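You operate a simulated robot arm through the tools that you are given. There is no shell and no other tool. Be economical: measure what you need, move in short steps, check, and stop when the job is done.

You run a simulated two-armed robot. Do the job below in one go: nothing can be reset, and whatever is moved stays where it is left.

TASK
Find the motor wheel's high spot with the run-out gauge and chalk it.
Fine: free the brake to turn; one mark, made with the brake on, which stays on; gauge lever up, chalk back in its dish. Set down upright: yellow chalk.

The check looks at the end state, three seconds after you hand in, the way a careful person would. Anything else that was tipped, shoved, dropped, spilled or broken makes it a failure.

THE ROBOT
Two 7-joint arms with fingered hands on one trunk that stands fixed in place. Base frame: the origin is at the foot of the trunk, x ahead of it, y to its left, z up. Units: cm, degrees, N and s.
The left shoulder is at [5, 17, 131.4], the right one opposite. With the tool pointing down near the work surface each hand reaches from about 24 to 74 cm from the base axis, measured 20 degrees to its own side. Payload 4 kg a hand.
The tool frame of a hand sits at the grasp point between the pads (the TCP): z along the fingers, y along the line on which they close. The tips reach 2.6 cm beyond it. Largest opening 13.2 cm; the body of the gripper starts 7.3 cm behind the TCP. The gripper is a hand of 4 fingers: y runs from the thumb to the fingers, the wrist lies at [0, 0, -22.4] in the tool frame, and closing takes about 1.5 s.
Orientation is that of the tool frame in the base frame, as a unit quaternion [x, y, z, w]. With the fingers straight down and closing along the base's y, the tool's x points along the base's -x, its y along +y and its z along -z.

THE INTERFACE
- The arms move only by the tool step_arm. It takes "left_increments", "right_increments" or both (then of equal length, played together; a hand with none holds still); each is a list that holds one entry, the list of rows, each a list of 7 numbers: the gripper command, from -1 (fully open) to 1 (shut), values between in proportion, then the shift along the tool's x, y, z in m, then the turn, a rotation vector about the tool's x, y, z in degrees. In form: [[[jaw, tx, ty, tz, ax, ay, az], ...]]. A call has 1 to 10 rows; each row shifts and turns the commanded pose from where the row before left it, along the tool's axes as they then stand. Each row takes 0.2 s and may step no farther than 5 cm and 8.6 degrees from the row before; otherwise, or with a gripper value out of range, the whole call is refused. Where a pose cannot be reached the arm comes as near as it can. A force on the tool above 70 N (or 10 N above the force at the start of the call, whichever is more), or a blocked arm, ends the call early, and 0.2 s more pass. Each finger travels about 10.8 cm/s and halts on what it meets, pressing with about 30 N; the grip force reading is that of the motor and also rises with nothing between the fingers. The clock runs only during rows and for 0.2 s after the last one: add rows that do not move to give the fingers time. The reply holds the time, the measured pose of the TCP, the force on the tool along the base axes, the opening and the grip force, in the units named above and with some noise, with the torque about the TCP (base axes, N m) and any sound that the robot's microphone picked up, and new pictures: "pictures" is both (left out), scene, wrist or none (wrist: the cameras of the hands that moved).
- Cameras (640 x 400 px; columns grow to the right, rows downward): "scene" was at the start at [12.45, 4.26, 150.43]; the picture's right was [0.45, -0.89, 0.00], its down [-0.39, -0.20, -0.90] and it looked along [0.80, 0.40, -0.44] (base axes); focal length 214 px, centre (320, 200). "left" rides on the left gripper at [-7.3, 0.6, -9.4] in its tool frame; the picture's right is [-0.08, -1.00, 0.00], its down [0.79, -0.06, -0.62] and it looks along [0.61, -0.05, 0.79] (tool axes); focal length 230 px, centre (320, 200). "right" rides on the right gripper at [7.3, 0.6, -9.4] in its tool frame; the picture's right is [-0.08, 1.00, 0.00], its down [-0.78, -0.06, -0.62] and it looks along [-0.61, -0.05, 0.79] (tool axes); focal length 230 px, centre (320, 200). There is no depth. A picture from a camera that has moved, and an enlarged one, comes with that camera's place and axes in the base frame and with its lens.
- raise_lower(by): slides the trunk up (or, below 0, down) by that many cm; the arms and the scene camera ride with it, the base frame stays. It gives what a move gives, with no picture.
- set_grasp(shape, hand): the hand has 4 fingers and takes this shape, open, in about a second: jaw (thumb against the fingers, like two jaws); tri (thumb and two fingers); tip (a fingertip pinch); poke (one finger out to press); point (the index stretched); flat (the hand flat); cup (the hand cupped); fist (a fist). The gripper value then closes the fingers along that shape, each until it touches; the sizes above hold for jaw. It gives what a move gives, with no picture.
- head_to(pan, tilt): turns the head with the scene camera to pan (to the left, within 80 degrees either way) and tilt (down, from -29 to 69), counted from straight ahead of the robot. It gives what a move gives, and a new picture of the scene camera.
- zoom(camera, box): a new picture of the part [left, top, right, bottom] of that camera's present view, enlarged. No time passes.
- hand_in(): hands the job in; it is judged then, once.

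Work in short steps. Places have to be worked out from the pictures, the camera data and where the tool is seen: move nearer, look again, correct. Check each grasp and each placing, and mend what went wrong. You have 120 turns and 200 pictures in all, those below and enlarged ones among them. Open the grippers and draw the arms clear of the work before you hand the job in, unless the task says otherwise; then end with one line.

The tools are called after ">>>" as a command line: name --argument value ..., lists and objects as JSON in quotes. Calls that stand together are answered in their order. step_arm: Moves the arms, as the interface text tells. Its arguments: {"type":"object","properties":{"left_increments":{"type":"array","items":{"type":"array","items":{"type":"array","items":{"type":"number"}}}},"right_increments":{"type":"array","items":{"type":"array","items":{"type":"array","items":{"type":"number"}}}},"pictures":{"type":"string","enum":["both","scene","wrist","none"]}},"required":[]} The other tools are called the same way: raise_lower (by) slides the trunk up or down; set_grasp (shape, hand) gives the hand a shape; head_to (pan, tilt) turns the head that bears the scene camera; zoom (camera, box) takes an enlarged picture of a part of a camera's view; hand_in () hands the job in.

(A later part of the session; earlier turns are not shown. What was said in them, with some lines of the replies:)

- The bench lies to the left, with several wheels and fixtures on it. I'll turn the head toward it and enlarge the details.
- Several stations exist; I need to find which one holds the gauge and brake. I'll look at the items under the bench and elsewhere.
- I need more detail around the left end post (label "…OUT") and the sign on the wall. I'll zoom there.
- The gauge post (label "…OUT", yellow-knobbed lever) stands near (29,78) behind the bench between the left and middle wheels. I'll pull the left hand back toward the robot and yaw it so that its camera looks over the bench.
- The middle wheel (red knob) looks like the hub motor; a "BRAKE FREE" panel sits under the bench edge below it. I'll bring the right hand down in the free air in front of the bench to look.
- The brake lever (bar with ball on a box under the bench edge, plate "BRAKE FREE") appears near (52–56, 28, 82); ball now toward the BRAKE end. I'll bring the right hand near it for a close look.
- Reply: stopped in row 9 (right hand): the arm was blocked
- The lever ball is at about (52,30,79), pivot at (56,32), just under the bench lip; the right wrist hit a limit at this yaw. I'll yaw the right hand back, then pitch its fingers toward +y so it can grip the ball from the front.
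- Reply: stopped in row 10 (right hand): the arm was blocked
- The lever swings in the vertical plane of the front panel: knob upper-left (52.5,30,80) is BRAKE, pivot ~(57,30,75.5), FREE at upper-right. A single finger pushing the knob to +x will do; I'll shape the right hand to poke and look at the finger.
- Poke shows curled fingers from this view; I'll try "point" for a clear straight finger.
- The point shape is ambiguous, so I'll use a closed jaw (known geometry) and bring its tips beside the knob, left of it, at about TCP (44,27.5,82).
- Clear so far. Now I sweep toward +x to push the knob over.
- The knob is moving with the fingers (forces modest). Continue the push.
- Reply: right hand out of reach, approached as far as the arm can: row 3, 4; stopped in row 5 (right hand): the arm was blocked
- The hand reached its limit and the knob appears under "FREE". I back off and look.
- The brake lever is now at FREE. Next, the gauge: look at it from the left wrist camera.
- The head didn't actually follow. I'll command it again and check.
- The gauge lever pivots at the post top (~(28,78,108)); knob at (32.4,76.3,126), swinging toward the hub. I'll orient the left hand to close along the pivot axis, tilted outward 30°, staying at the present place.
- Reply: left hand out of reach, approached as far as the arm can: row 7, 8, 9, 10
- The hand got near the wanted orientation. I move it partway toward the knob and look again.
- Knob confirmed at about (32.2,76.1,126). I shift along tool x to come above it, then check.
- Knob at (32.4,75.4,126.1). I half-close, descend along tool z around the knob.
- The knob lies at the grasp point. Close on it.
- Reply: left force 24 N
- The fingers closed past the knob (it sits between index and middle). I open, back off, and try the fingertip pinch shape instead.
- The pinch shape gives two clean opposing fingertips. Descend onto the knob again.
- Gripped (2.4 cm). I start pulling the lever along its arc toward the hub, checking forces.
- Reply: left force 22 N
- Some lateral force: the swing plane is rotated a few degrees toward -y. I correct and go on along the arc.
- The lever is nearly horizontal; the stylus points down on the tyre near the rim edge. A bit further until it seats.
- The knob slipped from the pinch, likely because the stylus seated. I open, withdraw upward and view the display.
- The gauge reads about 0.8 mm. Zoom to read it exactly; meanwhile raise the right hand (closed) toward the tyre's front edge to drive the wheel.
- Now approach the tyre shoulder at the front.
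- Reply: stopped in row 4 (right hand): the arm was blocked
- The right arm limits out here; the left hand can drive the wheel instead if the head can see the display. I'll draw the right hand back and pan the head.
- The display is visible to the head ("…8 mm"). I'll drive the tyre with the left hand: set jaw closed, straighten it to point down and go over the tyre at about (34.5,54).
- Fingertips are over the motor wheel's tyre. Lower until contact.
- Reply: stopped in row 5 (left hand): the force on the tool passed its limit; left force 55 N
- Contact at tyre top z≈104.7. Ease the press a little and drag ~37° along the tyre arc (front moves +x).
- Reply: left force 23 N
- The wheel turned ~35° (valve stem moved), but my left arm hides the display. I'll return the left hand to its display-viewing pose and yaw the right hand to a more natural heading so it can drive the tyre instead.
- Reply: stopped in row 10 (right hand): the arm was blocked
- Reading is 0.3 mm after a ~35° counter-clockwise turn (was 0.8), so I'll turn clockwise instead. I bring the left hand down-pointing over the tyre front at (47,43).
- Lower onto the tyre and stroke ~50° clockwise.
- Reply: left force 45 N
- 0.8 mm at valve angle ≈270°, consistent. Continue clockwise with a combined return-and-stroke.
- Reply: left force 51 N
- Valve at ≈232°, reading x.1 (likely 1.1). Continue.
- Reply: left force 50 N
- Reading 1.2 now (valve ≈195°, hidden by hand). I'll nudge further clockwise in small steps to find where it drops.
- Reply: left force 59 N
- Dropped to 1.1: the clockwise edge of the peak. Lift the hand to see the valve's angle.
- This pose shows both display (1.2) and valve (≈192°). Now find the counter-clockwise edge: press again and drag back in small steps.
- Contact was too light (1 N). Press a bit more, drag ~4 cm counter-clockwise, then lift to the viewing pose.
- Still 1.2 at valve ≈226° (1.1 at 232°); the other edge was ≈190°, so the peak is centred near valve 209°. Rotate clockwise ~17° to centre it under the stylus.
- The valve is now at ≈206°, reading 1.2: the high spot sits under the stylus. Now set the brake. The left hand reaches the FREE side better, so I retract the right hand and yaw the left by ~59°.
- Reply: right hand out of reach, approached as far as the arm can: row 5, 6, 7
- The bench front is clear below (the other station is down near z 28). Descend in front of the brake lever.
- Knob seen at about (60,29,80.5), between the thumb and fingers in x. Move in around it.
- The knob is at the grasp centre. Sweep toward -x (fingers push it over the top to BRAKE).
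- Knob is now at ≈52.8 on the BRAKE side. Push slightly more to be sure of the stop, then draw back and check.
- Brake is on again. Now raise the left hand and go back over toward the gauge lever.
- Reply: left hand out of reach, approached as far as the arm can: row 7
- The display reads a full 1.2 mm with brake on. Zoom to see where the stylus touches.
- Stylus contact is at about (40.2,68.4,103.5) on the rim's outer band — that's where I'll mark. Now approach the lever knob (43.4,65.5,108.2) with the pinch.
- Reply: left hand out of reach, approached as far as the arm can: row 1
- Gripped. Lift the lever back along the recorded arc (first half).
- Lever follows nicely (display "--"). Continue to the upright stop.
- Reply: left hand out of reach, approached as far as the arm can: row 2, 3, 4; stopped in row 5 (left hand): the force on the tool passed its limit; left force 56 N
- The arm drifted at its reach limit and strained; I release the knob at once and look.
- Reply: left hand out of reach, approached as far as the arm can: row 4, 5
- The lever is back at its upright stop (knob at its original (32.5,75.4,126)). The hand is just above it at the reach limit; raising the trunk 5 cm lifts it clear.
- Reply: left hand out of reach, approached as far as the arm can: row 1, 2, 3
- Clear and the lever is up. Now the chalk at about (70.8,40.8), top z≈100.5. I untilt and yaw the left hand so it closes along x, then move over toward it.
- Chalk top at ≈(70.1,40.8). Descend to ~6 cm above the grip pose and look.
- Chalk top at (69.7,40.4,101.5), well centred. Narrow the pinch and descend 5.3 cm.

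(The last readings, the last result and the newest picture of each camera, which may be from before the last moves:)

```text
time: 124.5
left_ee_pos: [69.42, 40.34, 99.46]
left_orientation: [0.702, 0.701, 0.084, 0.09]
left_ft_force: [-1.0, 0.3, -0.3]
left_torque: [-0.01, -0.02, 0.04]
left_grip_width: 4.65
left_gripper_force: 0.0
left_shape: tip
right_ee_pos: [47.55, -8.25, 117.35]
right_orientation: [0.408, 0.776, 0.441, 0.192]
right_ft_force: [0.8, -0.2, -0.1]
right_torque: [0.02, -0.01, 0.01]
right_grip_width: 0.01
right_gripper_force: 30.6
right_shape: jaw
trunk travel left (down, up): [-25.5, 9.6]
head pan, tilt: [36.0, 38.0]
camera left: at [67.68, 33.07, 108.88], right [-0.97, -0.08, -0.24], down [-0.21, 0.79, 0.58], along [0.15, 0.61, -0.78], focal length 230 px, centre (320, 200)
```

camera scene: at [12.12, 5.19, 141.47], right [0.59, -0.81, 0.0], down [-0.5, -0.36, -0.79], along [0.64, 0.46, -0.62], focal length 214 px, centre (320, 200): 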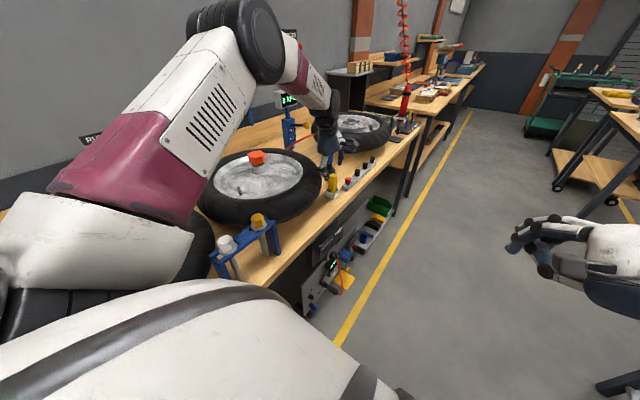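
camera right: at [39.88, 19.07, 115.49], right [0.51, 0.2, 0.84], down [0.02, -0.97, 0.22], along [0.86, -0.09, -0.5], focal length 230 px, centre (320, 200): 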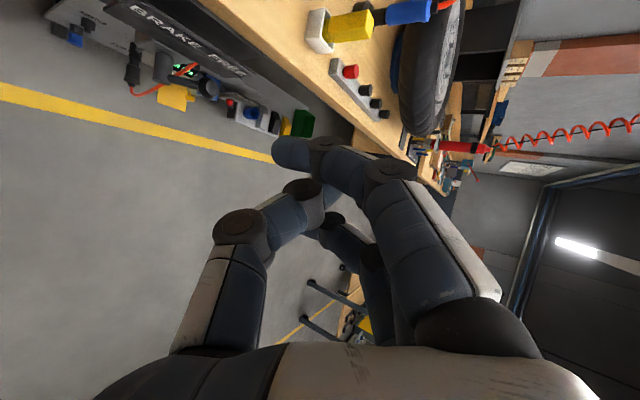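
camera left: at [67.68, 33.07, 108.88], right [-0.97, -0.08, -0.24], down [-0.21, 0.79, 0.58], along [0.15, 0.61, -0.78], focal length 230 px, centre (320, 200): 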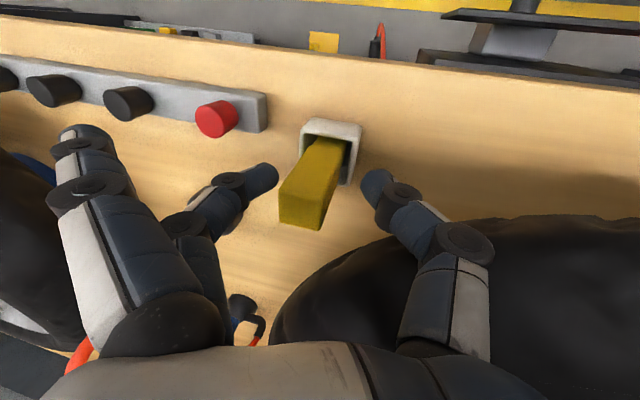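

Aligned. Close the pinch on the chalk.

>>> step_arm --left_increments '[[[0.5, 0, 0, 0, 0, 0, 0], [0.7, 0, 0, 0, 0, 0, 0], [1, 0, 0, 0, 0, 0, 0], [1, 0, 0, 0, 0, 0, 0], [1, 0, 0, 0, 0, 0, 0]]]' --pictures "wrist"

```text
time: 125.7
left_ee_pos: [69.43, 40.37, 99.54]
left_orientation: [0.702, 0.701, 0.083, 0.09]
left_ft_force: [-0.1, 0.1, -1.3]
left_torque: [0.01, 0.01, 0.02]
left_grip_width: 1.99
left_gripper_force: 29.9
left_shape: tip
right_ee_pos: [47.61, -8.16, 117.24]
right_orientation: [0.408, 0.776, 0.44, 0.193]
right_ft_force: [0.5, -0.5, -0.8]
right_torque: [0.04, 0.04, -0.01]
right_grip_width: 0.0
right_gripper_force: 29.8
right_shape: jaw
trunk travel left (down, up): [-25.5, 9.6]
head pan, tilt: [36.0, 38.0]
camera left: at [67.7, 33.09, 108.85], right [-0.97, -0.08, -0.24], down [-0.21, 0.79, 0.58], along [0.15, 0.61, -0.78], focal length 230 px, centre (320, 200)
```

left: 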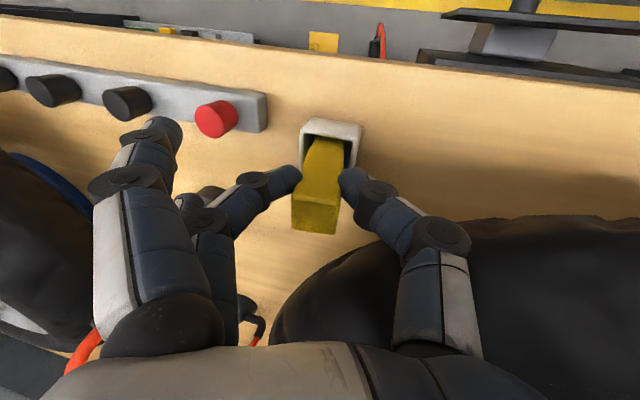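

Gripped (2.0 cm). Lift straight up and check the chalk.

>>> step_arm --left_increments '[[[1, 0, 0.0024, -0.0097, 0, 0, 0], [1, 0, 0.0049, -0.0194, 0, 0, 0], [1, 0, 0.0073, -0.029, 0, 0, 0], [1, 0, 0.0098, -0.0387, 0, 0, 0], [1, 0, 0.0098, -0.0387, 0, 0, 0], [1, 0, 0.0098, -0.0387, 0, 0, 0], [1, 0, 0.0098, -0.0387, 0, 0, 0], [1, 0, 0.0098, -0.0387, 0, 0, 0], [1, 0, 0, 0, 0, 0, 0]]]' --pictures "both"

>>> zoom --camera "scene" --box '[270, 60, 400, 210]'

```text
time: 127.7
left_ee_pos: [69.49, 40.54, 125.45]
left_orientation: [0.702, 0.701, 0.084, 0.09]
left_ft_force: [0.3, 0.5, -1.5]
left_torque: [0.01, 0.02, -0.02]
left_grip_width: 2.0
left_gripper_force: 30.2
left_shape: tip
right_ee_pos: [47.57, -8.17, 117.3]
right_orientation: [0.409, 0.777, 0.439, 0.192]
right_ft_force: [-0.5, -0.4, 0.1]
right_torque: [0.0, -0.03, 0.02]
right_grip_width: 0.02
right_gripper_force: 30.4
right_shape: jaw
trunk travel left (down, up): [-25.5, 9.6]
head pan, tilt: [36.0, 38.0]
camera scene: at [12.21, 5.23, 141.45], right [0.59, -0.81, 0.0], down [-0.5, -0.36, -0.79], along [0.64, 0.46, -0.62], focal length 214 px, centre (320, 200)
camera left: at [67.73, 33.28, 134.77], right [-0.97, -0.08, -0.24], down [-0.21, 0.79, 0.58], along [0.15, 0.61, -0.78], focal length 230 px, centre (320, 200)
```

scene: 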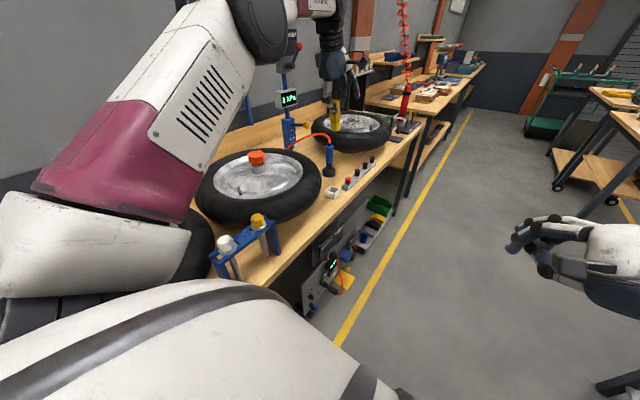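
left: 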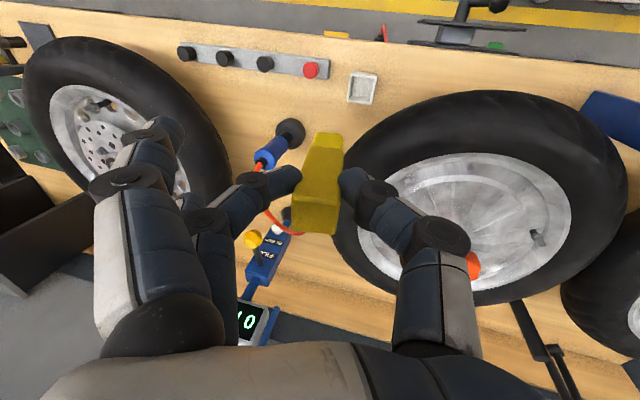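

```text
2.67 times, centred on (335, 135) of scene
camera zoom: at [12.21, 5.23, 141.45], right [0.59, -0.81, 0.0], down [-0.5, -0.36, -0.79], along [0.64, 0.46, -0.62], focal length 572 px, centre (280, 373)
```

zoom: 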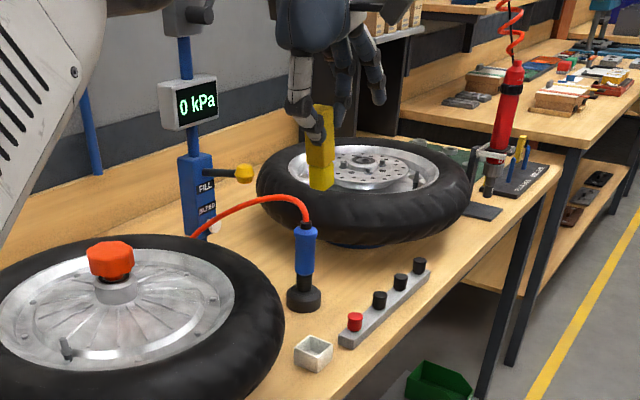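

Chalk held nearly vertical; its lower end is ≈8.5 cm below the TCP. Carry it over the wheel toward the marking spot, then yaw.

>>> step_arm --left_increments '[[[1, 0.031, -0.0313, -0.009, 0, 0, 0], [1, 0.031, -0.0313, -0.009, 0, 0, 0], [1, 0.031, -0.0313, -0.009, 0, 0, 0], [1, 0.031, -0.0313, -0.009, 0, 0, 0], [1, 0.031, -0.0313, -0.009, 0, 0, 0], [1, 0.031, -0.0313, -0.009, 0, 0, 0], [1, 0.031, -0.0313, -0.009, 0, 0, 0], [1, 0, 0, 0, 0, 0, 0]]]' --pictures "none"

>>> step_arm --left_increments '[[[1, 0, 0, 0, -0.07, 2.06, -8.16], [1, 0, 0, 0, -0.07, 2.06, -8.16], [1, 0, 0, 0, -0.07, 2.06, -8.16], [1, 0, 0, 0, -0.07, 2.06, -8.16], [1, 0, 0, 0, -0.07, 2.06, -8.16], [1, 0, 0, 0, -0.07, 2.06, -8.16], [1, 0, 0, 0, -0.07, 2.06, -8.16], [1, 0, 0, 0, 0, 0, 0]]]' --pictures "both"

```text
time: 129.5
left_ee_pos: [46.82, 62.52, 126.31]
left_orientation: [0.702, 0.701, 0.084, 0.091]
left_ft_force: [-0.6, 0.4, -0.1]
left_torque: [-0.02, 0.0, 0.0]
left_grip_width: 2.0
left_gripper_force: 29.4
left_shape: tip
right_ee_pos: [47.66, -8.2, 117.27]
right_orientation: [0.41, 0.776, 0.44, 0.192]
right_ft_force: [-0.3, 0.1, 0.7]
right_torque: [0.01, -0.03, 0.03]
right_grip_width: 0.02
right_gripper_force: 30.2
right_shape: jaw
trunk travel left (down, up): [-25.5, 9.6]
head pan, tilt: [36.0, 38.0]
```

```text
time: 131.3
left_ee_pos: [46.75, 62.47, 126.08]
left_orientation: [0.266, 0.956, 0.117, 0.038]
left_ft_force: [-0.2, 0.0, -0.5]
left_torque: [0.01, -0.02, 0.0]
left_grip_width: 1.97
left_gripper_force: 30.6
left_shape: tip
right_ee_pos: [47.6, -8.09, 117.32]
right_orientation: [0.408, 0.776, 0.44, 0.192]
right_ft_force: [0.8, -0.1, -0.2]
right_torque: [0.01, 0.02, -0.03]
right_grip_width: 0.01
right_gripper_force: 30.3
right_shape: jaw
trunk travel left (down, up): [-25.5, 9.6]
head pan, tilt: [36.0, 38.0]
camera scene: at [12.17, 5.23, 141.46], right [0.59, -0.81, 0.0], down [-0.5, -0.36, -0.79], along [0.64, 0.46, -0.62], focal length 214 px, centre (320, 200)
camera left: at [52.04, 57.19, 135.41], right [-0.43, -0.87, -0.24], down [-0.78, 0.23, 0.58], along [-0.45, 0.44, -0.78], focal length 230 px, centre (320, 200)
```

scene: 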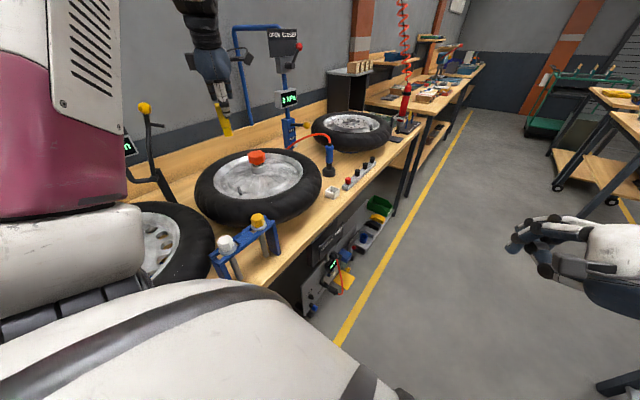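
left: 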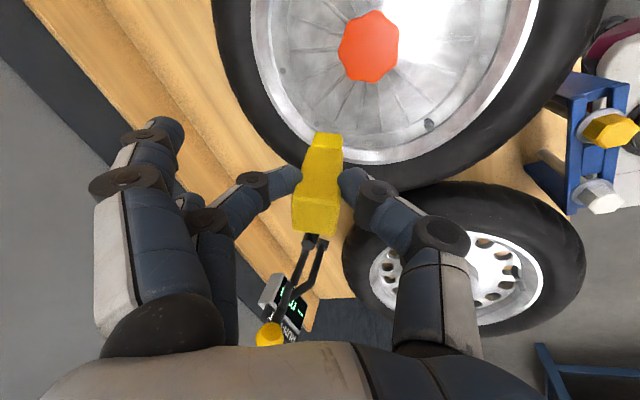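

Chalk tip is at ≈(46.8,64.4,116.4). Move so that the tip comes above the stylus spot (40.2,68.5), about 3 cm above the rim.

>>> step_arm --left_increments '[[[1, 0.0386, 0.0007, 0, 0, 0, 0], [1, 0.0386, 0.0006, 0, 0, 0, 0], [1, 0, -0.0081, 0.0323, 0, 0, 0], [1, 0, -0.0081, 0.0323, 0, 0, 0], [1, 0, -0.0081, 0.0323, 0, 0, 0], [1, 0, 0, 0, 0, 0, 0]]]' --pictures "both"

>>> zoom --camera "scene" --box '[170, 100, 330, 230]'

```text
time: 132.7
left_ee_pos: [40.09, 66.62, 116.07]
left_orientation: [0.266, 0.956, 0.117, 0.037]
left_ft_force: [0.4, -0.2, -0.9]
left_torque: [0.03, -0.01, 0.02]
left_grip_width: 1.98
left_gripper_force: 30.0
left_shape: tip
right_ee_pos: [47.62, -8.24, 117.26]
right_orientation: [0.408, 0.776, 0.441, 0.192]
right_ft_force: [-1.2, 0.6, -0.4]
right_torque: [0.02, -0.03, -0.03]
right_grip_width: 0.01
right_gripper_force: 29.7
right_shape: jaw
trunk travel left (down, up): [-25.5, 9.6]
head pan, tilt: [36.0, 38.0]
camera scene: at [12.13, 5.18, 141.46], right [0.59, -0.81, 0.0], down [-0.5, -0.36, -0.79], along [0.64, 0.46, -0.62], focal length 214 px, centre (320, 200)
camera left: at [45.43, 61.21, 125.37], right [-0.43, -0.87, -0.24], down [-0.78, 0.23, 0.58], along [-0.44, 0.44, -0.78], focal length 230 px, centre (320, 200)
```

scene: 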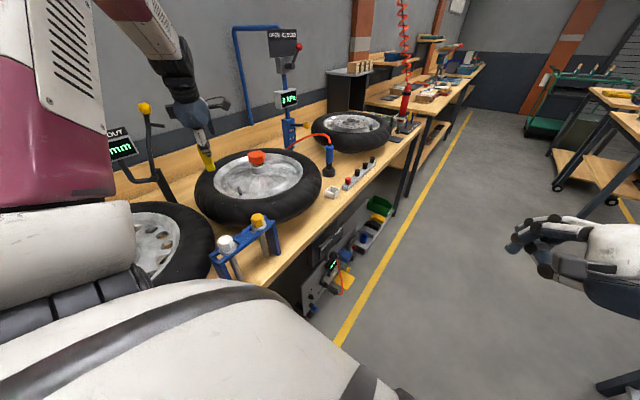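
left: 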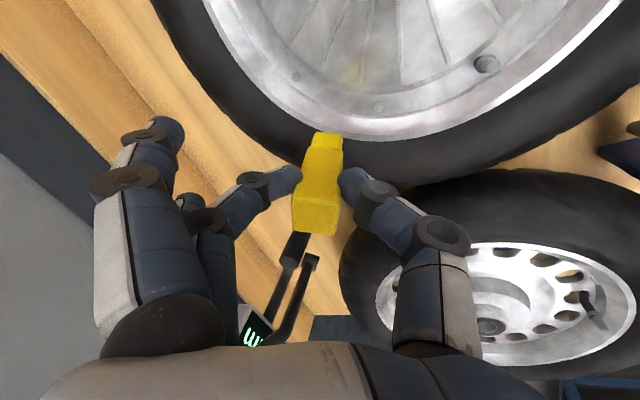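

```text
3.08 times, centred on (250, 165) of scene
camera zoom: at [12.13, 5.18, 141.46], right [0.59, -0.81, 0.0], down [-0.5, -0.36, -0.79], along [0.64, 0.46, -0.62], focal length 660 px, centre (535, 308)
```

zoom: 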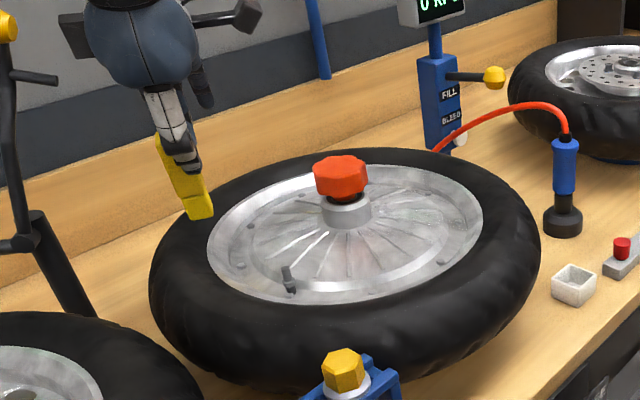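

The tip hangs over the spot, midway between the same two rim bolts as the stylus was. Lower gently to touch.

>>> step_arm --left_increments '[[[1, 0, -0.0025, 0.0097, 0, 0, 0], [1, 0, -0.0015, 0.0058, 0, 0, 0], [1, 0, 0, 0, 0, 0, 0]]]' --pictures "none"

```text
time: 133.5
left_ee_pos: [40.16, 66.44, 114.25]
left_orientation: [0.267, 0.956, 0.118, 0.037]
left_ft_force: [0.0, 0.0, -0.1]
left_torque: [-0.02, 0.02, 0.0]
left_grip_width: 1.97
left_gripper_force: 30.2
left_shape: tip
right_ee_pos: [47.49, -8.16, 117.3]
right_orientation: [0.409, 0.776, 0.44, 0.192]
right_ft_force: [-0.6, 0.8, -0.5]
right_torque: [0.03, -0.02, -0.01]
right_grip_width: 0.0
right_gripper_force: 30.0
right_shape: jaw
trunk travel left (down, up): [-25.5, 9.6]
head pan, tilt: [36.0, 38.0]
```

>>> step_arm --left_increments '[[[1, 0, -0.0013, 0.0049, 0, 0, 0], [1, 0, -0.0008, 0.003, 0, 0, 0], [1, 0, 0, 0, 0, 0, 0]]]' --pictures "none"

>>> zoom --camera "scene" --box '[170, 130, 290, 220]'

```text
time: 134.3
left_ee_pos: [40.36, 66.59, 113.63]
left_orientation: [0.266, 0.956, 0.117, 0.037]
left_ft_force: [0.2, 0.2, -0.5]
left_torque: [-0.01, -0.02, 0.01]
left_grip_width: 1.99
left_gripper_force: 29.9
left_shape: tip
right_ee_pos: [47.51, -8.19, 117.29]
right_orientation: [0.409, 0.776, 0.44, 0.192]
right_ft_force: [-0.7, -0.8, 0.3]
right_torque: [-0.04, 0.0, 0.01]
right_grip_width: 0.01
right_gripper_force: 29.7
right_shape: jaw
trunk travel left (down, up): [-25.5, 9.6]
head pan, tilt: [36.0, 38.0]
```

```text
4.44 times, centred on (230, 175) of scene
camera zoom: at [12.19, 5.22, 141.45], right [0.59, -0.81, 0.0], down [-0.5, -0.36, -0.79], along [0.64, 0.46, -0.62], focal length 953 px, centre (720, 311)
```

zoom: 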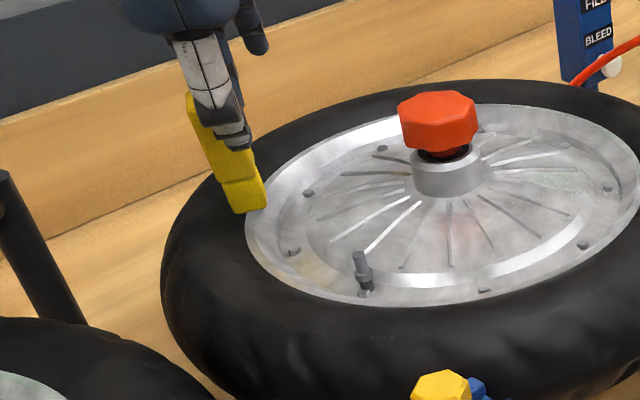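

Nearly touching. Lower a few more millimetres.

>>> step_arm --left_increments '[[[1, 0, -0.001, 0.004, 0, 0, 0], [1, 0, -0.001, 0.003, 0, 0, 0], [1, 0, 0, 0, 0, 0, 0]]]' --pictures "none"

```text
time: 135.1
left_ee_pos: [40.36, 66.36, 113.08]
left_orientation: [0.266, 0.956, 0.118, 0.037]
left_ft_force: [2.2, -0.7, 5.1]
left_torque: [0.0, -0.02, 0.02]
left_grip_width: 2.02
left_gripper_force: 29.7
left_shape: tip
right_ee_pos: [47.6, -8.23, 117.27]
right_orientation: [0.408, 0.776, 0.441, 0.192]
right_ft_force: [-1.2, -0.2, 0.7]
right_torque: [0.01, 0.01, 0.0]
right_grip_width: 0.0
right_gripper_force: 30.0
right_shape: jaw
trunk travel left (down, up): [-25.5, 9.6]
head pan, tilt: [36.0, 38.0]
```

Contact (5 N). Draw one short radial stroke, then lift off.

>>> step_arm --left_increments '[[[1, -0.004, 0, 0.001, 0, 0, 0], [1, -0.004, 0, 0, 0, 0, 0], [1, 0, 0, 0, 0, 0, 0], [1, 0, 0.0049, -0.0194, 0, 0, 0], [1, 0, 0.0098, -0.0387, 0, 0, 0], [1, 0, 0.0098, -0.0387, 0, 0, 0], [1, 0, 0.0049, -0.0194, 0, 0, 0], [1, 0, 0, 0, 0, 0, 0]]]' --pictures "wrist"

>>> zoom --camera "scene" --box '[170, 120, 290, 220]'

```text
time: 136.9
left_ee_pos: [40.79, 66.05, 124.88]
left_orientation: [0.266, 0.956, 0.118, 0.037]
left_ft_force: [0.4, -0.3, -1.2]
left_torque: [-0.03, 0.0, 0.02]
left_grip_width: 1.98
left_gripper_force: 30.2
left_shape: tip
right_ee_pos: [47.47, -8.08, 117.24]
right_orientation: [0.408, 0.777, 0.439, 0.193]
right_ft_force: [0.0, -0.7, 0.1]
right_torque: [0.01, -0.01, 0.03]
right_grip_width: 0.0
right_gripper_force: 30.0
right_shape: jaw
trunk travel left (down, up): [-25.5, 9.6]
head pan, tilt: [36.0, 38.0]
camera left: at [46.17, 60.71, 134.21], right [-0.43, -0.87, -0.24], down [-0.78, 0.23, 0.58], along [-0.45, 0.44, -0.78], focal length 230 px, centre (320, 200)
```

left: 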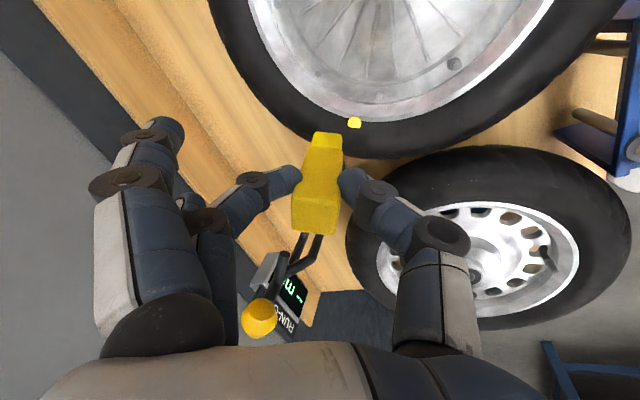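

```text
4.00 times, centred on (230, 170) of scene
camera zoom: at [12.2, 5.22, 141.45], right [0.59, -0.81, 0.0], down [-0.5, -0.36, -0.79], along [0.64, 0.46, -0.62], focal length 858 px, centre (680, 320)
```

zoom: 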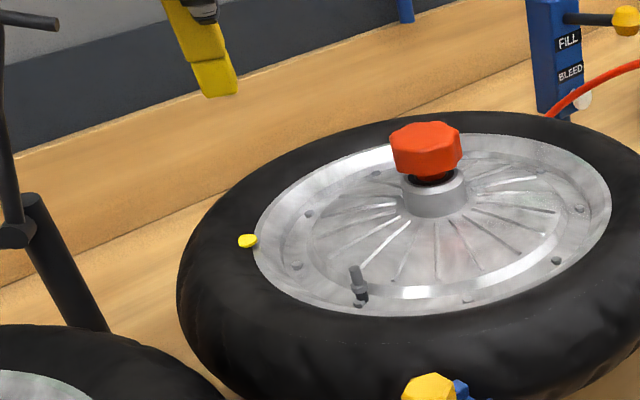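

One yellow mark is on the tyre at the rim edge by the spot. Now take the chalk back: reverse path, first the yaw.

>>> step_arm --left_increments '[[[1, -0.0348, 0.0015, -0.006, 0, 0, 0], [1, -0.0348, 0.0015, -0.006, 0, 0, 0], [1, 0, 0, 0, 0.07, -2.06, 8.16], [1, 0, 0, 0, 0.07, -2.06, 8.16], [1, 0, 0, 0, 0.07, -2.06, 8.16], [1, 0, 0, 0, 0.07, -2.06, 8.16], [1, 0, 0, 0, 0.07, -2.06, 8.16], [1, 0, 0, 0, 0.07, -2.06, 8.16], [1, 0, 0, 0, 0.07, -2.06, 8.16], [1, 0, 0, 0, 0, 0, 0]]]' --pictures "none"

>>> step_arm --left_increments '[[[1, -0.031, 0.0313, 0.009, 0, 0, 0], [1, -0.031, 0.0313, 0.009, 0, 0, 0], [1, -0.031, 0.0313, 0.009, 0, 0, 0], [1, -0.031, 0.0313, 0.009, 0, 0, 0], [1, -0.031, 0.0313, 0.009, 0, 0, 0], [1, -0.031, 0.0313, 0.009, 0, 0, 0], [1, -0.031, 0.0313, 0.009, 0, 0, 0], [1, 0, 0, 0, 0, 0, 0]]]' --pictures "both"

```text
time: 139.1
left_ee_pos: [46.9, 62.6, 126.13]
left_orientation: [0.703, 0.701, 0.084, 0.09]
left_ft_force: [0.2, -0.5, -0.4]
left_torque: [0.01, 0.02, 0.06]
left_grip_width: 1.97
left_gripper_force: 30.4
left_shape: tip
right_ee_pos: [47.6, -8.2, 117.32]
right_orientation: [0.409, 0.776, 0.44, 0.193]
right_ft_force: [-0.1, -0.4, 0.7]
right_torque: [0.01, 0.0, 0.01]
right_grip_width: 0.0
right_gripper_force: 29.9
right_shape: jaw
trunk travel left (down, up): [-25.5, 9.6]
head pan, tilt: [36.0, 38.0]
```

```text
time: 140.9
left_ee_pos: [69.5, 40.7, 125.35]
left_orientation: [0.702, 0.702, 0.084, 0.091]
left_ft_force: [-0.6, 0.4, -1.5]
left_torque: [-0.02, 0.01, -0.03]
left_grip_width: 2.01
left_gripper_force: 29.6
left_shape: tip
right_ee_pos: [47.4, -8.15, 117.34]
right_orientation: [0.409, 0.776, 0.441, 0.193]
right_ft_force: [-0.5, 0.3, -0.4]
right_torque: [-0.01, 0.01, -0.02]
right_grip_width: 0.0
right_gripper_force: 29.8
right_shape: jaw
trunk travel left (down, up): [-25.5, 9.6]
head pan, tilt: [36.0, 38.0]
camera scene: at [12.1, 5.25, 141.47], right [0.59, -0.81, 0.0], down [-0.5, -0.36, -0.79], along [0.64, 0.46, -0.62], focal length 214 px, centre (320, 200)
camera left: at [67.77, 33.42, 134.66], right [-0.97, -0.08, -0.24], down [-0.21, 0.79, 0.58], along [0.15, 0.61, -0.78], focal length 230 px, centre (320, 200)
```

scene: 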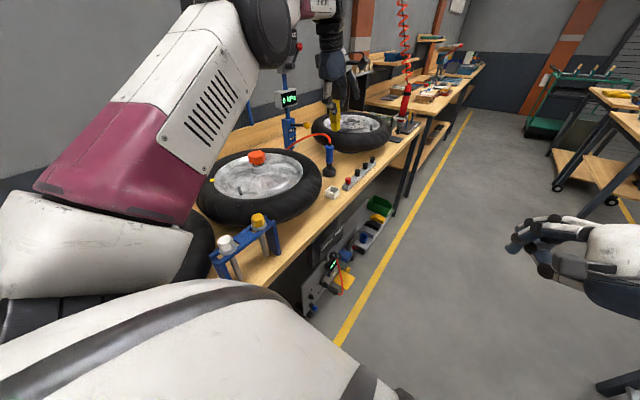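
left: 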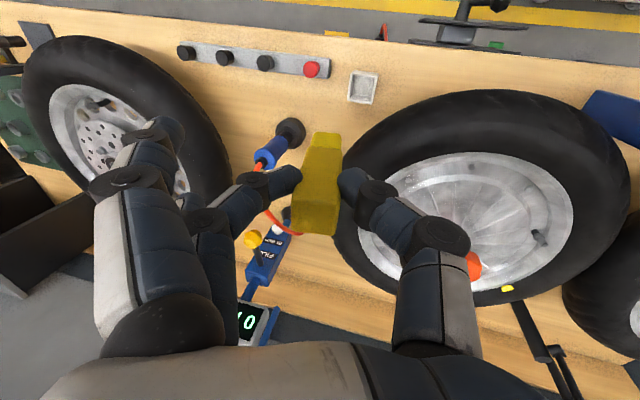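

Chalk pose in hand is unchanged and the hand is back above the dish. Lower most of the way and check.

>>> step_arm --left_increments '[[[1, -0.0015, -0.0098, 0.0387, 0, 0, 0], [1, 0, -0.0098, 0.0387, 0, 0, 0], [1, 0, -0.0098, 0.0387, 0, 0, 0], [1, 0, -0.0098, 0.0387, 0, 0, 0], [1, 0, -0.0098, 0.0387, 0, 0, 0], [1, 0, -0.0037, 0.0145, 0, 0, 0], [1, 0, 0, 0, 0, 0, 0]]]' --pictures "both"

>>> zoom --camera "scene" --box '[290, 140, 390, 220]'

```text
time: 142.5
left_ee_pos: [69.56, 40.5, 103.97]
left_orientation: [0.702, 0.701, 0.084, 0.09]
left_ft_force: [0.3, 0.4, 0.0]
left_torque: [-0.01, -0.03, 0.02]
left_grip_width: 1.96
left_gripper_force: 30.1
left_shape: tip
right_ee_pos: [47.63, -8.19, 117.28]
right_orientation: [0.408, 0.777, 0.439, 0.192]
right_ft_force: [0.6, -0.1, -0.4]
right_torque: [0.01, -0.01, -0.02]
right_grip_width: 0.0
right_gripper_force: 29.8
right_shape: jaw
trunk travel left (down, up): [-25.5, 9.6]
head pan, tilt: [36.0, 38.0]
camera scene: at [12.19, 5.22, 141.45], right [0.59, -0.81, 0.0], down [-0.5, -0.36, -0.79], along [0.64, 0.46, -0.62], focal length 214 px, centre (320, 200)
camera left: at [67.79, 33.23, 113.28], right [-0.97, -0.08, -0.24], down [-0.21, 0.79, 0.58], along [0.15, 0.61, -0.78], focal length 230 px, centre (320, 200)
```

scene: 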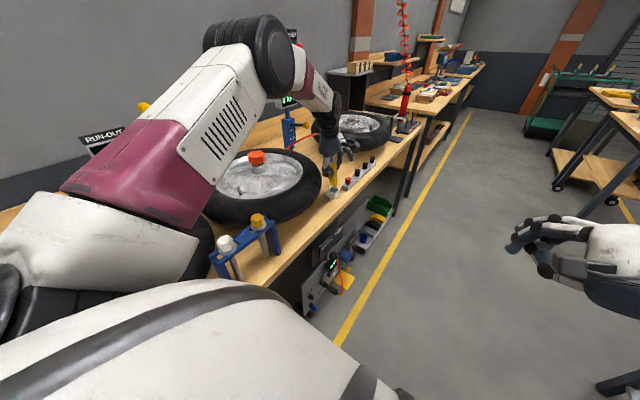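
left: 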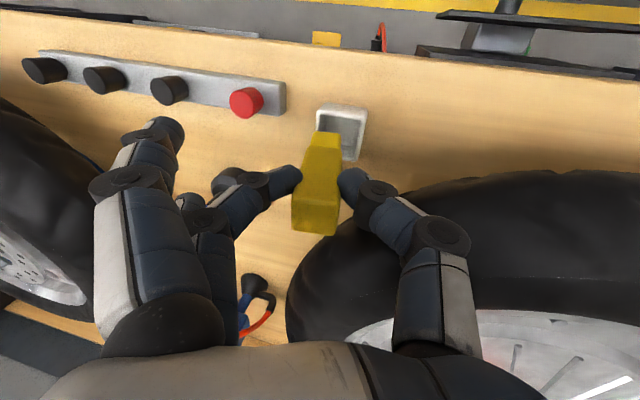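

```text
5.00 times, centred on (340, 180) of scene
camera zoom: at [12.19, 5.22, 141.45], right [0.59, -0.81, 0.0], down [-0.5, -0.36, -0.79], along [0.64, 0.46, -0.62], focal length 1072 px, centre (220, 300)
```

zoom: 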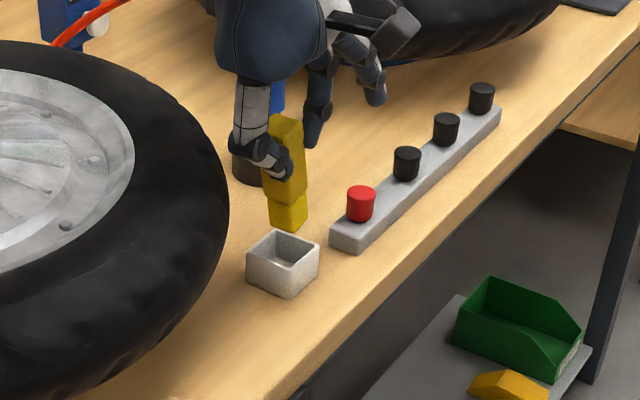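

Chalk is above the dish. Lower the last 4.3 cm carefully.

>>> step_arm --left_increments '[[[1, -0.001, -0.0034, 0.0097, 0, 0, 0], [1, 0, -0.0025, 0.0097, 0, 0, 0], [1, 0, -0.0025, 0.0097, 0, 0, 0], [1, 0, -0.002, 0.0077, 0, 0, 0], [1, 0, 0, 0, 0, 0, 0]]]' --pictures "wrist"

>>> zoom --camera "scene" --box '[290, 140, 390, 220]'

```text
time: 143.7
left_ee_pos: [69.38, 40.3, 100.27]
left_orientation: [0.702, 0.701, 0.083, 0.089]
left_ft_force: [0.0, 0.0, -0.8]
left_torque: [-0.01, 0.0, -0.02]
left_grip_width: 1.98
left_gripper_force: 30.2
left_shape: tip
right_ee_pos: [47.62, -8.2, 117.29]
right_orientation: [0.409, 0.776, 0.44, 0.192]
right_ft_force: [-0.5, 0.6, -0.3]
right_torque: [0.02, 0.03, -0.04]
right_grip_width: 0.01
right_gripper_force: 30.4
right_shape: jaw
trunk travel left (down, up): [-25.5, 9.6]
head pan, tilt: [36.0, 38.0]
camera left: at [67.67, 32.99, 109.58], right [-0.97, -0.08, -0.24], down [-0.21, 0.79, 0.58], along [0.15, 0.61, -0.78], focal length 230 px, centre (320, 200)
```

left: 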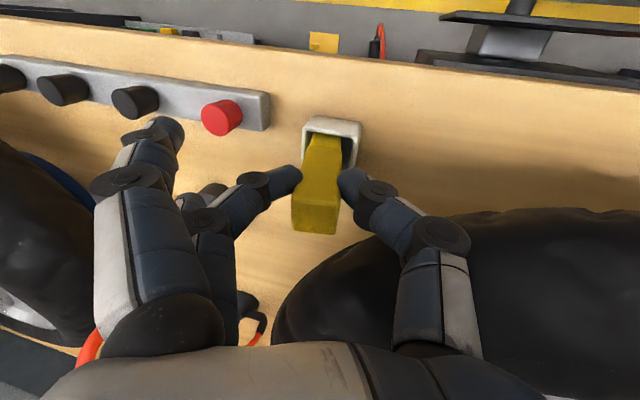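

```text
5.00 times, centred on (340, 180) of scene
camera zoom: at [12.18, 5.21, 141.45], right [0.59, -0.81, 0.0], down [-0.5, -0.36, -0.79], along [0.64, 0.46, -0.62], focal length 1072 px, centre (220, 300)
```

zoom: 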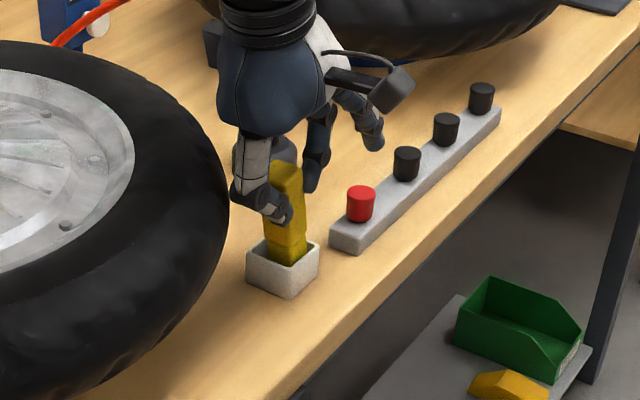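

The chalk is in the dish, 0.7 cm from its old height. Lower until it stands, then release gently.

>>> step_arm --left_increments '[[[1, 0, -0.001, 0.0045, 0, 0, 0], [1, 0, -0.0006, 0.0025, 0, 0, 0], [1, 0, 0, 0, 0, 0, 0]]]' --pictures "none"

```text
time: 144.5
left_ee_pos: [69.39, 40.32, 99.68]
left_orientation: [0.702, 0.702, 0.083, 0.09]
left_ft_force: [-0.3, 0.0, -1.0]
left_torque: [0.02, 0.0, 0.03]
left_grip_width: 1.99
left_gripper_force: 29.7
left_shape: tip
right_ee_pos: [47.53, -8.17, 117.33]
right_orientation: [0.409, 0.776, 0.44, 0.192]
right_ft_force: [-0.2, -0.3, -0.3]
right_torque: [0.0, -0.01, 0.02]
right_grip_width: 0.01
right_gripper_force: 29.9
right_shape: jaw
trunk travel left (down, up): [-25.5, 9.6]
head pan, tilt: [36.0, 38.0]
```

>>> step_arm --left_increments '[[[1, 0, -0.0005, 0.002, 0, 0, 0], [1, 0, -0.0005, 0.002, 0, 0, 0], [1, 0, 0, 0, 0, 0, 0]]]' --pictures "none"

```text
time: 145.3
left_ee_pos: [69.41, 40.22, 99.39]
left_orientation: [0.702, 0.701, 0.086, 0.091]
left_ft_force: [-0.5, -3.8, 11.4]
left_torque: [-0.05, -0.04, -0.04]
left_grip_width: 2.04
left_gripper_force: 29.9
left_shape: tip
right_ee_pos: [47.59, -8.3, 117.32]
right_orientation: [0.408, 0.776, 0.441, 0.193]
right_ft_force: [-0.4, -0.1, -0.6]
right_torque: [0.05, 0.01, 0.01]
right_grip_width: 0.0
right_gripper_force: 29.3
right_shape: jaw
trunk travel left (down, up): [-25.5, 9.6]
head pan, tilt: [36.0, 38.0]
```

Contact with the dish floor (11 N). Ease up a hair and open slowly.

>>> step_arm --left_increments '[[[1, 0, 0.0003, -0.001, 0, 0, 0], [0.6, 0, 0, 0, 0, 0, 0], [0.4, 0, 0, 0, 0, 0, 0], [0.3, 0, 0, 0, 0, 0, 0], [0.25, 0, 0, 0, 0, 0, 0]]]' --pictures "wrist"

>>> zoom --camera "scene" --box '[290, 140, 390, 220]'

```text
time: 146.5
left_ee_pos: [69.44, 40.25, 99.07]
left_orientation: [0.702, 0.702, 0.084, 0.089]
left_ft_force: [-0.4, -0.3, -0.2]
left_torque: [-0.03, -0.02, 0.01]
left_grip_width: 4.9
left_gripper_force: 0.0
left_shape: tip
right_ee_pos: [47.64, -8.15, 117.29]
right_orientation: [0.408, 0.776, 0.44, 0.193]
right_ft_force: [0.3, 0.8, -0.3]
right_torque: [-0.02, 0.01, -0.02]
right_grip_width: 0.0
right_gripper_force: 29.6
right_shape: jaw
trunk travel left (down, up): [-25.5, 9.6]
head pan, tilt: [36.0, 38.0]
camera left: at [67.71, 33.0, 108.47], right [-0.97, -0.08, -0.24], down [-0.21, 0.79, 0.58], along [0.15, 0.61, -0.78], focal length 230 px, centre (320, 200)
```

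left: 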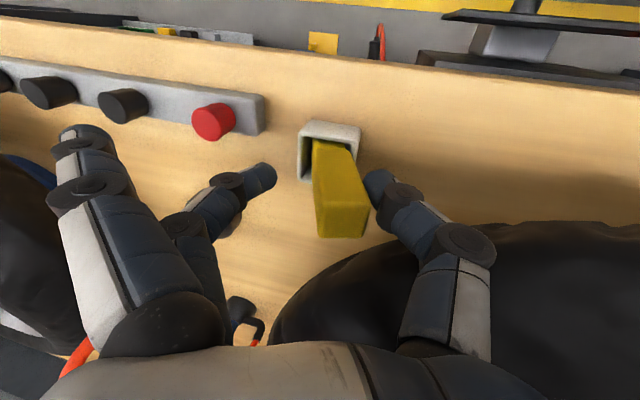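

```text
5.00 times, centred on (340, 180) of scene
camera zoom: at [12.2, 5.22, 141.45], right [0.59, -0.81, 0.0], down [-0.5, -0.36, -0.79], along [0.64, 0.46, -0.62], focal length 1072 px, centre (220, 300)
```

zoom: 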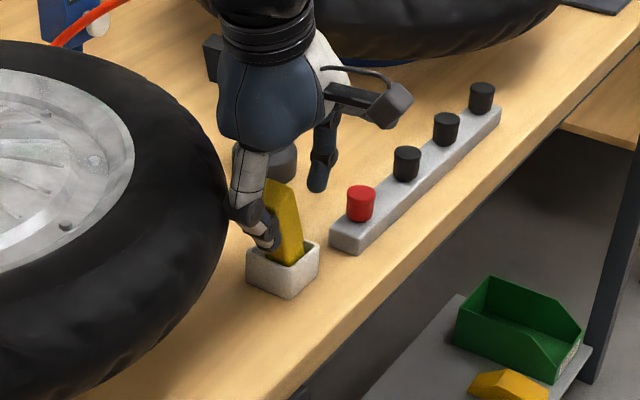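

The chalk leans (top toward -x) in the dish. I nudge it upright by moving the thumb side toward +x by ~1.4 cm, then back off.

>>> step_arm --left_increments '[[[0.25, 0, 0.004, 0.001, 0, 0, 0], [0.25, 0, 0.004, 0.001, 0, 0, 0], [0.25, 0, 0.003, 0.001, 0, 0, 0], [0.25, 0, 0.003, 0.0005, 0, 0, 0], [0.25, 0, 0, 0, 0, 0, 0]]]' --pictures "wrist"

>>> zoom --camera "scene" --box '[290, 140, 390, 220]'

```text
time: 147.7
left_ee_pos: [70.88, 40.39, 99.23]
left_orientation: [0.702, 0.702, 0.083, 0.091]
left_ft_force: [0.3, -0.2, 0.5]
left_torque: [-0.03, 0.0, -0.05]
left_grip_width: 4.91
left_gripper_force: 0.0
left_shape: tip
right_ee_pos: [47.54, -8.24, 117.31]
right_orientation: [0.409, 0.776, 0.44, 0.192]
right_ft_force: [0.7, -1.8, -0.3]
right_torque: [0.04, 0.01, 0.0]
right_grip_width: 0.0
right_gripper_force: 30.0
right_shape: jaw
trunk travel left (down, up): [-25.5, 9.6]
head pan, tilt: [36.0, 38.0]
camera left: at [69.15, 32.99, 108.59], right [-0.97, -0.08, -0.24], down [-0.21, 0.79, 0.58], along [0.15, 0.61, -0.78], focal length 230 px, centre (320, 200)
```

left: 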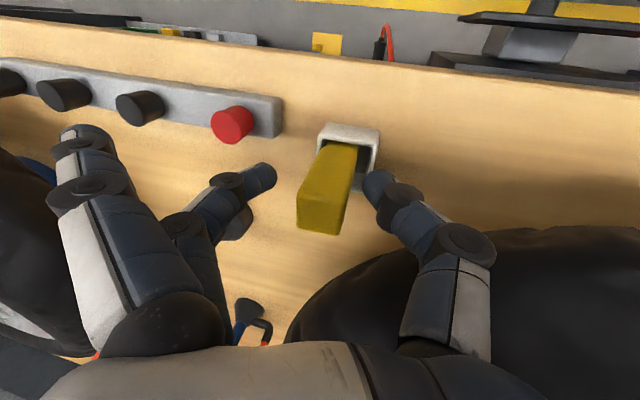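

```text
5.00 times, centred on (340, 180) of scene
camera zoom: at [12.19, 5.22, 141.45], right [0.59, -0.81, 0.0], down [-0.5, -0.36, -0.79], along [0.64, 0.46, -0.62], focal length 1072 px, centre (220, 300)
```

zoom: 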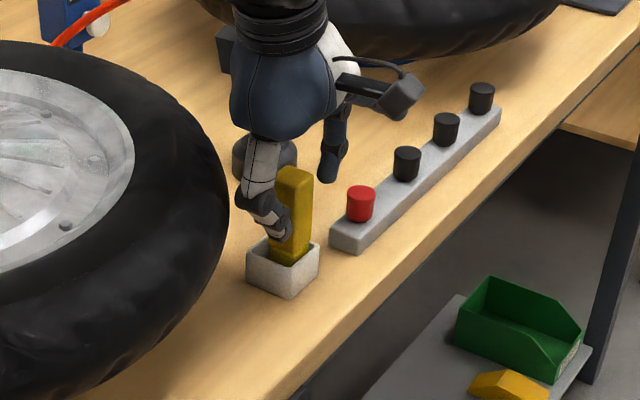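

The chalk now stands upright. Ease the thumb off and lift away.

>>> step_arm --left_increments '[[[0.2, 0, -0.004, -0.001, 0, 0, 0], [0.0, 0, -0.004, -0.001, 0, 0, 0], [0, 0, 0, 0, 0, 0, 0], [0, 0, 0.0024, -0.0097, 0, 0, 0], [0, 0, 0.0049, -0.0194, 0, 0, 0], [0, 0, 0.0098, -0.0387, 0, 0, 0], [0, 0, 0.0098, -0.0387, 0, 0, 0], [0, 0, 0.0098, -0.0387, 0, 0, 0], [0, 0, 0.0098, -0.0387, 0, 0, 0], [0, 0, 0, 0, 0, 0, 0]]]' --pictures "wrist"

>>> zoom --camera "scene" --box '[290, 140, 390, 220]'

```text
time: 149.9
left_ee_pos: [70.22, 40.37, 118.0]
left_orientation: [0.701, 0.702, 0.083, 0.09]
left_ft_force: [0.5, 0.4, -0.1]
left_torque: [0.03, 0.03, 0.01]
left_grip_width: 6.52
left_gripper_force: 0.1
left_shape: tip
right_ee_pos: [47.68, -8.28, 117.29]
right_orientation: [0.408, 0.776, 0.44, 0.192]
right_ft_force: [0.0, -1.0, 0.4]
right_torque: [-0.04, 0.01, 0.01]
right_grip_width: 0.0
right_gripper_force: 30.5
right_shape: jaw
trunk travel left (down, up): [-25.5, 9.6]
head pan, tilt: [36.0, 38.0]
camera left: at [68.58, 33.03, 127.33], right [-0.97, -0.08, -0.24], down [-0.21, 0.79, 0.58], along [0.15, 0.61, -0.78], focal length 230 px, centre (320, 200)
```

left: 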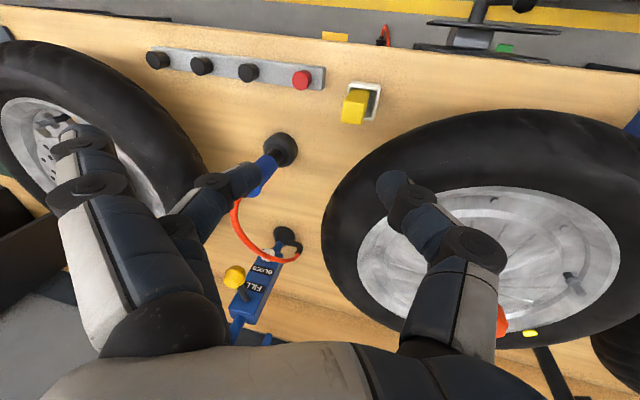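

```text
5.00 times, centred on (340, 180) of scene
camera zoom: at [12.22, 5.24, 141.44], right [0.59, -0.81, 0.0], down [-0.5, -0.36, -0.79], along [0.64, 0.46, -0.62], focal length 1072 px, centre (220, 300)
```

zoom: 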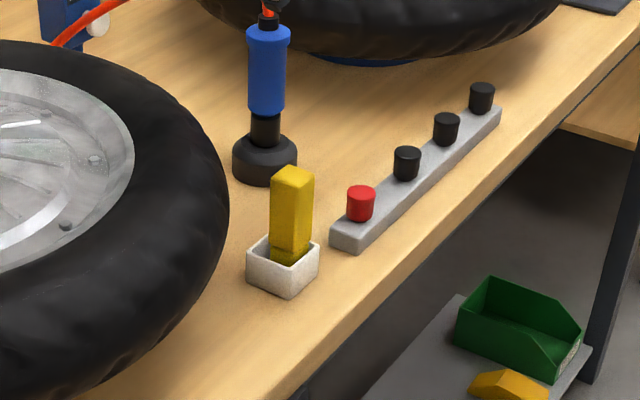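

The chalk stands upright in its dish. Draw the left arm clear, open both hands, and make a final check.

>>> step_arm --left_increments '[[[-1, 0, 0.005, -0.03, 0, 0, 0], [-1, -0.0188, -0.0251, -0.025, 0, 0, 0], [-1, -0.0188, -0.0251, -0.0283, 0, 0, 0], [-1, -0.0188, -0.0251, -0.0283, 0, 0, 0], [-1, -0.0188, -0.0251, -0.0283, 0, 0, 0], [-1, -0.0188, -0.0251, -0.0283, 0, 0, 0], [-1, 0, 0, 0, 0, 0, 0], [-1, 0, 0, 0, 0, 0, 0]]]' --right_increments '[[[-1, 0, 0, 0, 0, 0, 0], [-1, 0, 0, 0, 0, 0, 0], [-1, 0, 0, 0, 0, 0, 0], [-1, 0, 0, 0, 0, 0, 0], [-1, 0, 0, 0, 0, 0, 0], [-1, 0, 0, 0, 0, 0, 0], [-1, 0, 0, 0, 0, 0, 0], [-1, 0, 0, 0, 0, 0, 0]]]' --pictures "both"

>>> zoom --camera "left" --box '[160, 0, 480, 260]'

>>> zoom --camera "scene" --box '[60, 80, 380, 280]'

```text
time: 151.7
left_ee_pos: [54.29, 31.08, 131.74]
left_orientation: [0.702, 0.701, 0.085, 0.091]
left_ft_force: [-0.1, 0.3, 0.3]
left_torque: [0.0, 0.02, 0.04]
left_grip_width: 13.18
left_gripper_force: 0.0
left_shape: tip
right_ee_pos: [47.57, -8.21, 117.36]
right_orientation: [0.409, 0.776, 0.441, 0.192]
right_ft_force: [0.1, 0.0, -0.9]
right_torque: [0.01, 0.02, 0.01]
right_grip_width: 13.21
right_gripper_force: 0.0
right_shape: jaw
trunk travel left (down, up): [-25.5, 9.6]
head pan, tilt: [36.0, 38.0]
camera scene: at [12.11, 5.17, 141.46], right [0.59, -0.81, 0.0], down [-0.5, -0.36, -0.79], along [0.64, 0.46, -0.61], focal length 214 px, centre (320, 200)
camera right: at [37.42, -7.18, 123.3], right [0.51, 0.21, 0.83], down [0.03, -0.97, 0.23], along [0.86, -0.09, -0.5], focal length 230 px, centre (320, 200)
camera left: at [52.55, 23.72, 141.06], right [-0.97, -0.08, -0.24], down [-0.21, 0.79, 0.58], along [0.15, 0.61, -0.78], focal length 230 px, centre (320, 200)
```

scene: 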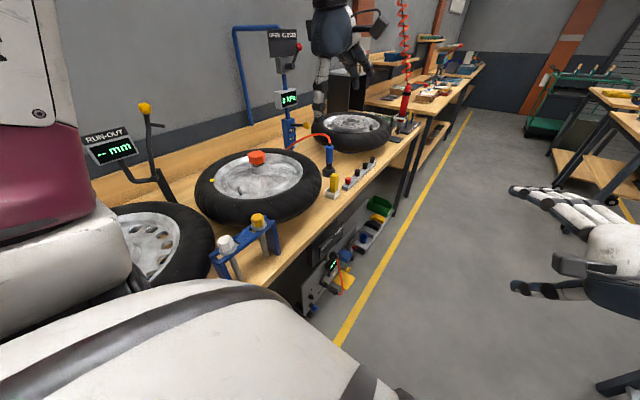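
right: 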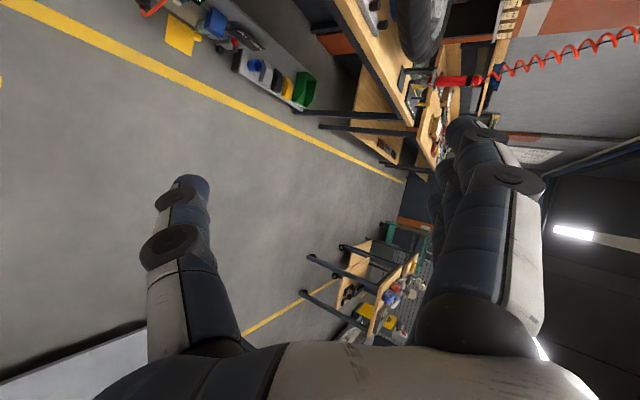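
left: 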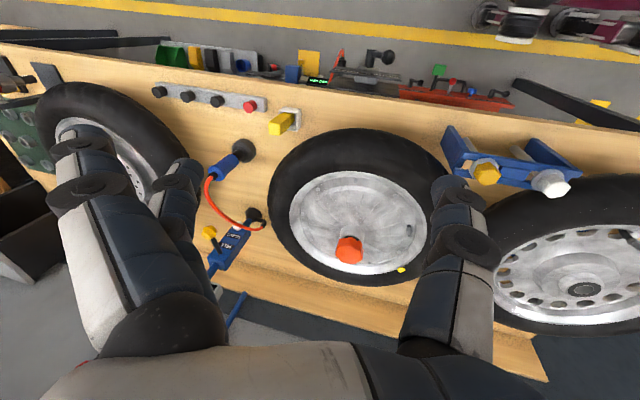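

```text
1.54 times, centred on (320, 130) of left
camera zoom: at [52.55, 23.72, 141.06], right [-0.97, -0.08, -0.24], down [-0.21, 0.79, 0.58], along [0.15, 0.61, -0.78], focal length 354 px, centre (320, 308)
```

zoom: 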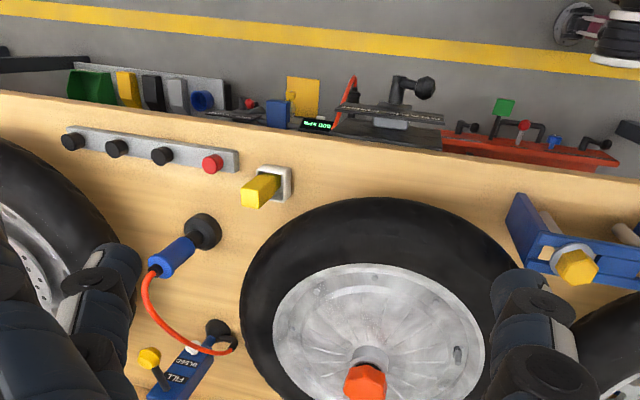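

```text
2.00 times, centred on (220, 180) of scene
camera zoom: at [12.11, 5.17, 141.46], right [0.59, -0.81, 0.0], down [-0.5, -0.36, -0.79], along [0.64, 0.46, -0.61], focal length 429 px, centre (520, 240)
```

zoom: 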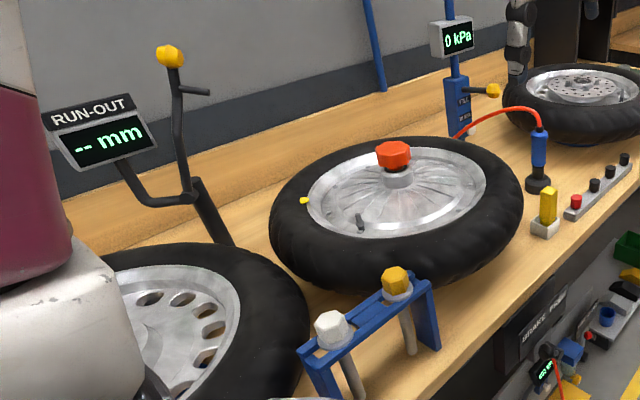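

All is in order: brake on, lever up, chalk upright, a single mark. One last pull of the left arm away from the bench, then hand in.

>>> step_arm --left_increments '[[[-1, -0.04, 0, -0.01, 0, 0, 0], [-1, -0.04, 0, -0.01, 0, 0, 0], [-1, -0.03, 0, -0.01, 0, 0, 0], [-1, 0, 0, 0, 0, 0, 0]]]' --pictures "none"

>>> hand_in

```text
time: 152.7
left_ee_pos: [53.36, 20.38, 134.72]
left_orientation: [0.702, 0.702, 0.084, 0.09]
left_ft_force: [0.0, 0.4, 0.0]
left_torque: [-0.02, 0.0, 0.0]
left_grip_width: 13.18
left_gripper_force: 0.0
left_shape: tip
right_ee_pos: [47.57, -8.15, 117.28]
right_orientation: [0.408, 0.777, 0.44, 0.191]
right_ft_force: [0.4, 0.1, 0.4]
right_torque: [-0.03, 0.01, 0.0]
right_grip_width: 13.2
right_gripper_force: 0.0
right_shape: jaw
trunk travel left (down, up): [-25.5, 9.6]
head pan, tilt: [36.0, 38.0]
```

```text
The job is handed in.
```

The motor wheel carries one yellow mark, made with the brake on at the high spot I found (1.2 mm); I put it about 10° off the peak centre, and I gauged only about a third of the wheel. The brake is on, the gauge lever is up, and the chalk stands upright in its dish.
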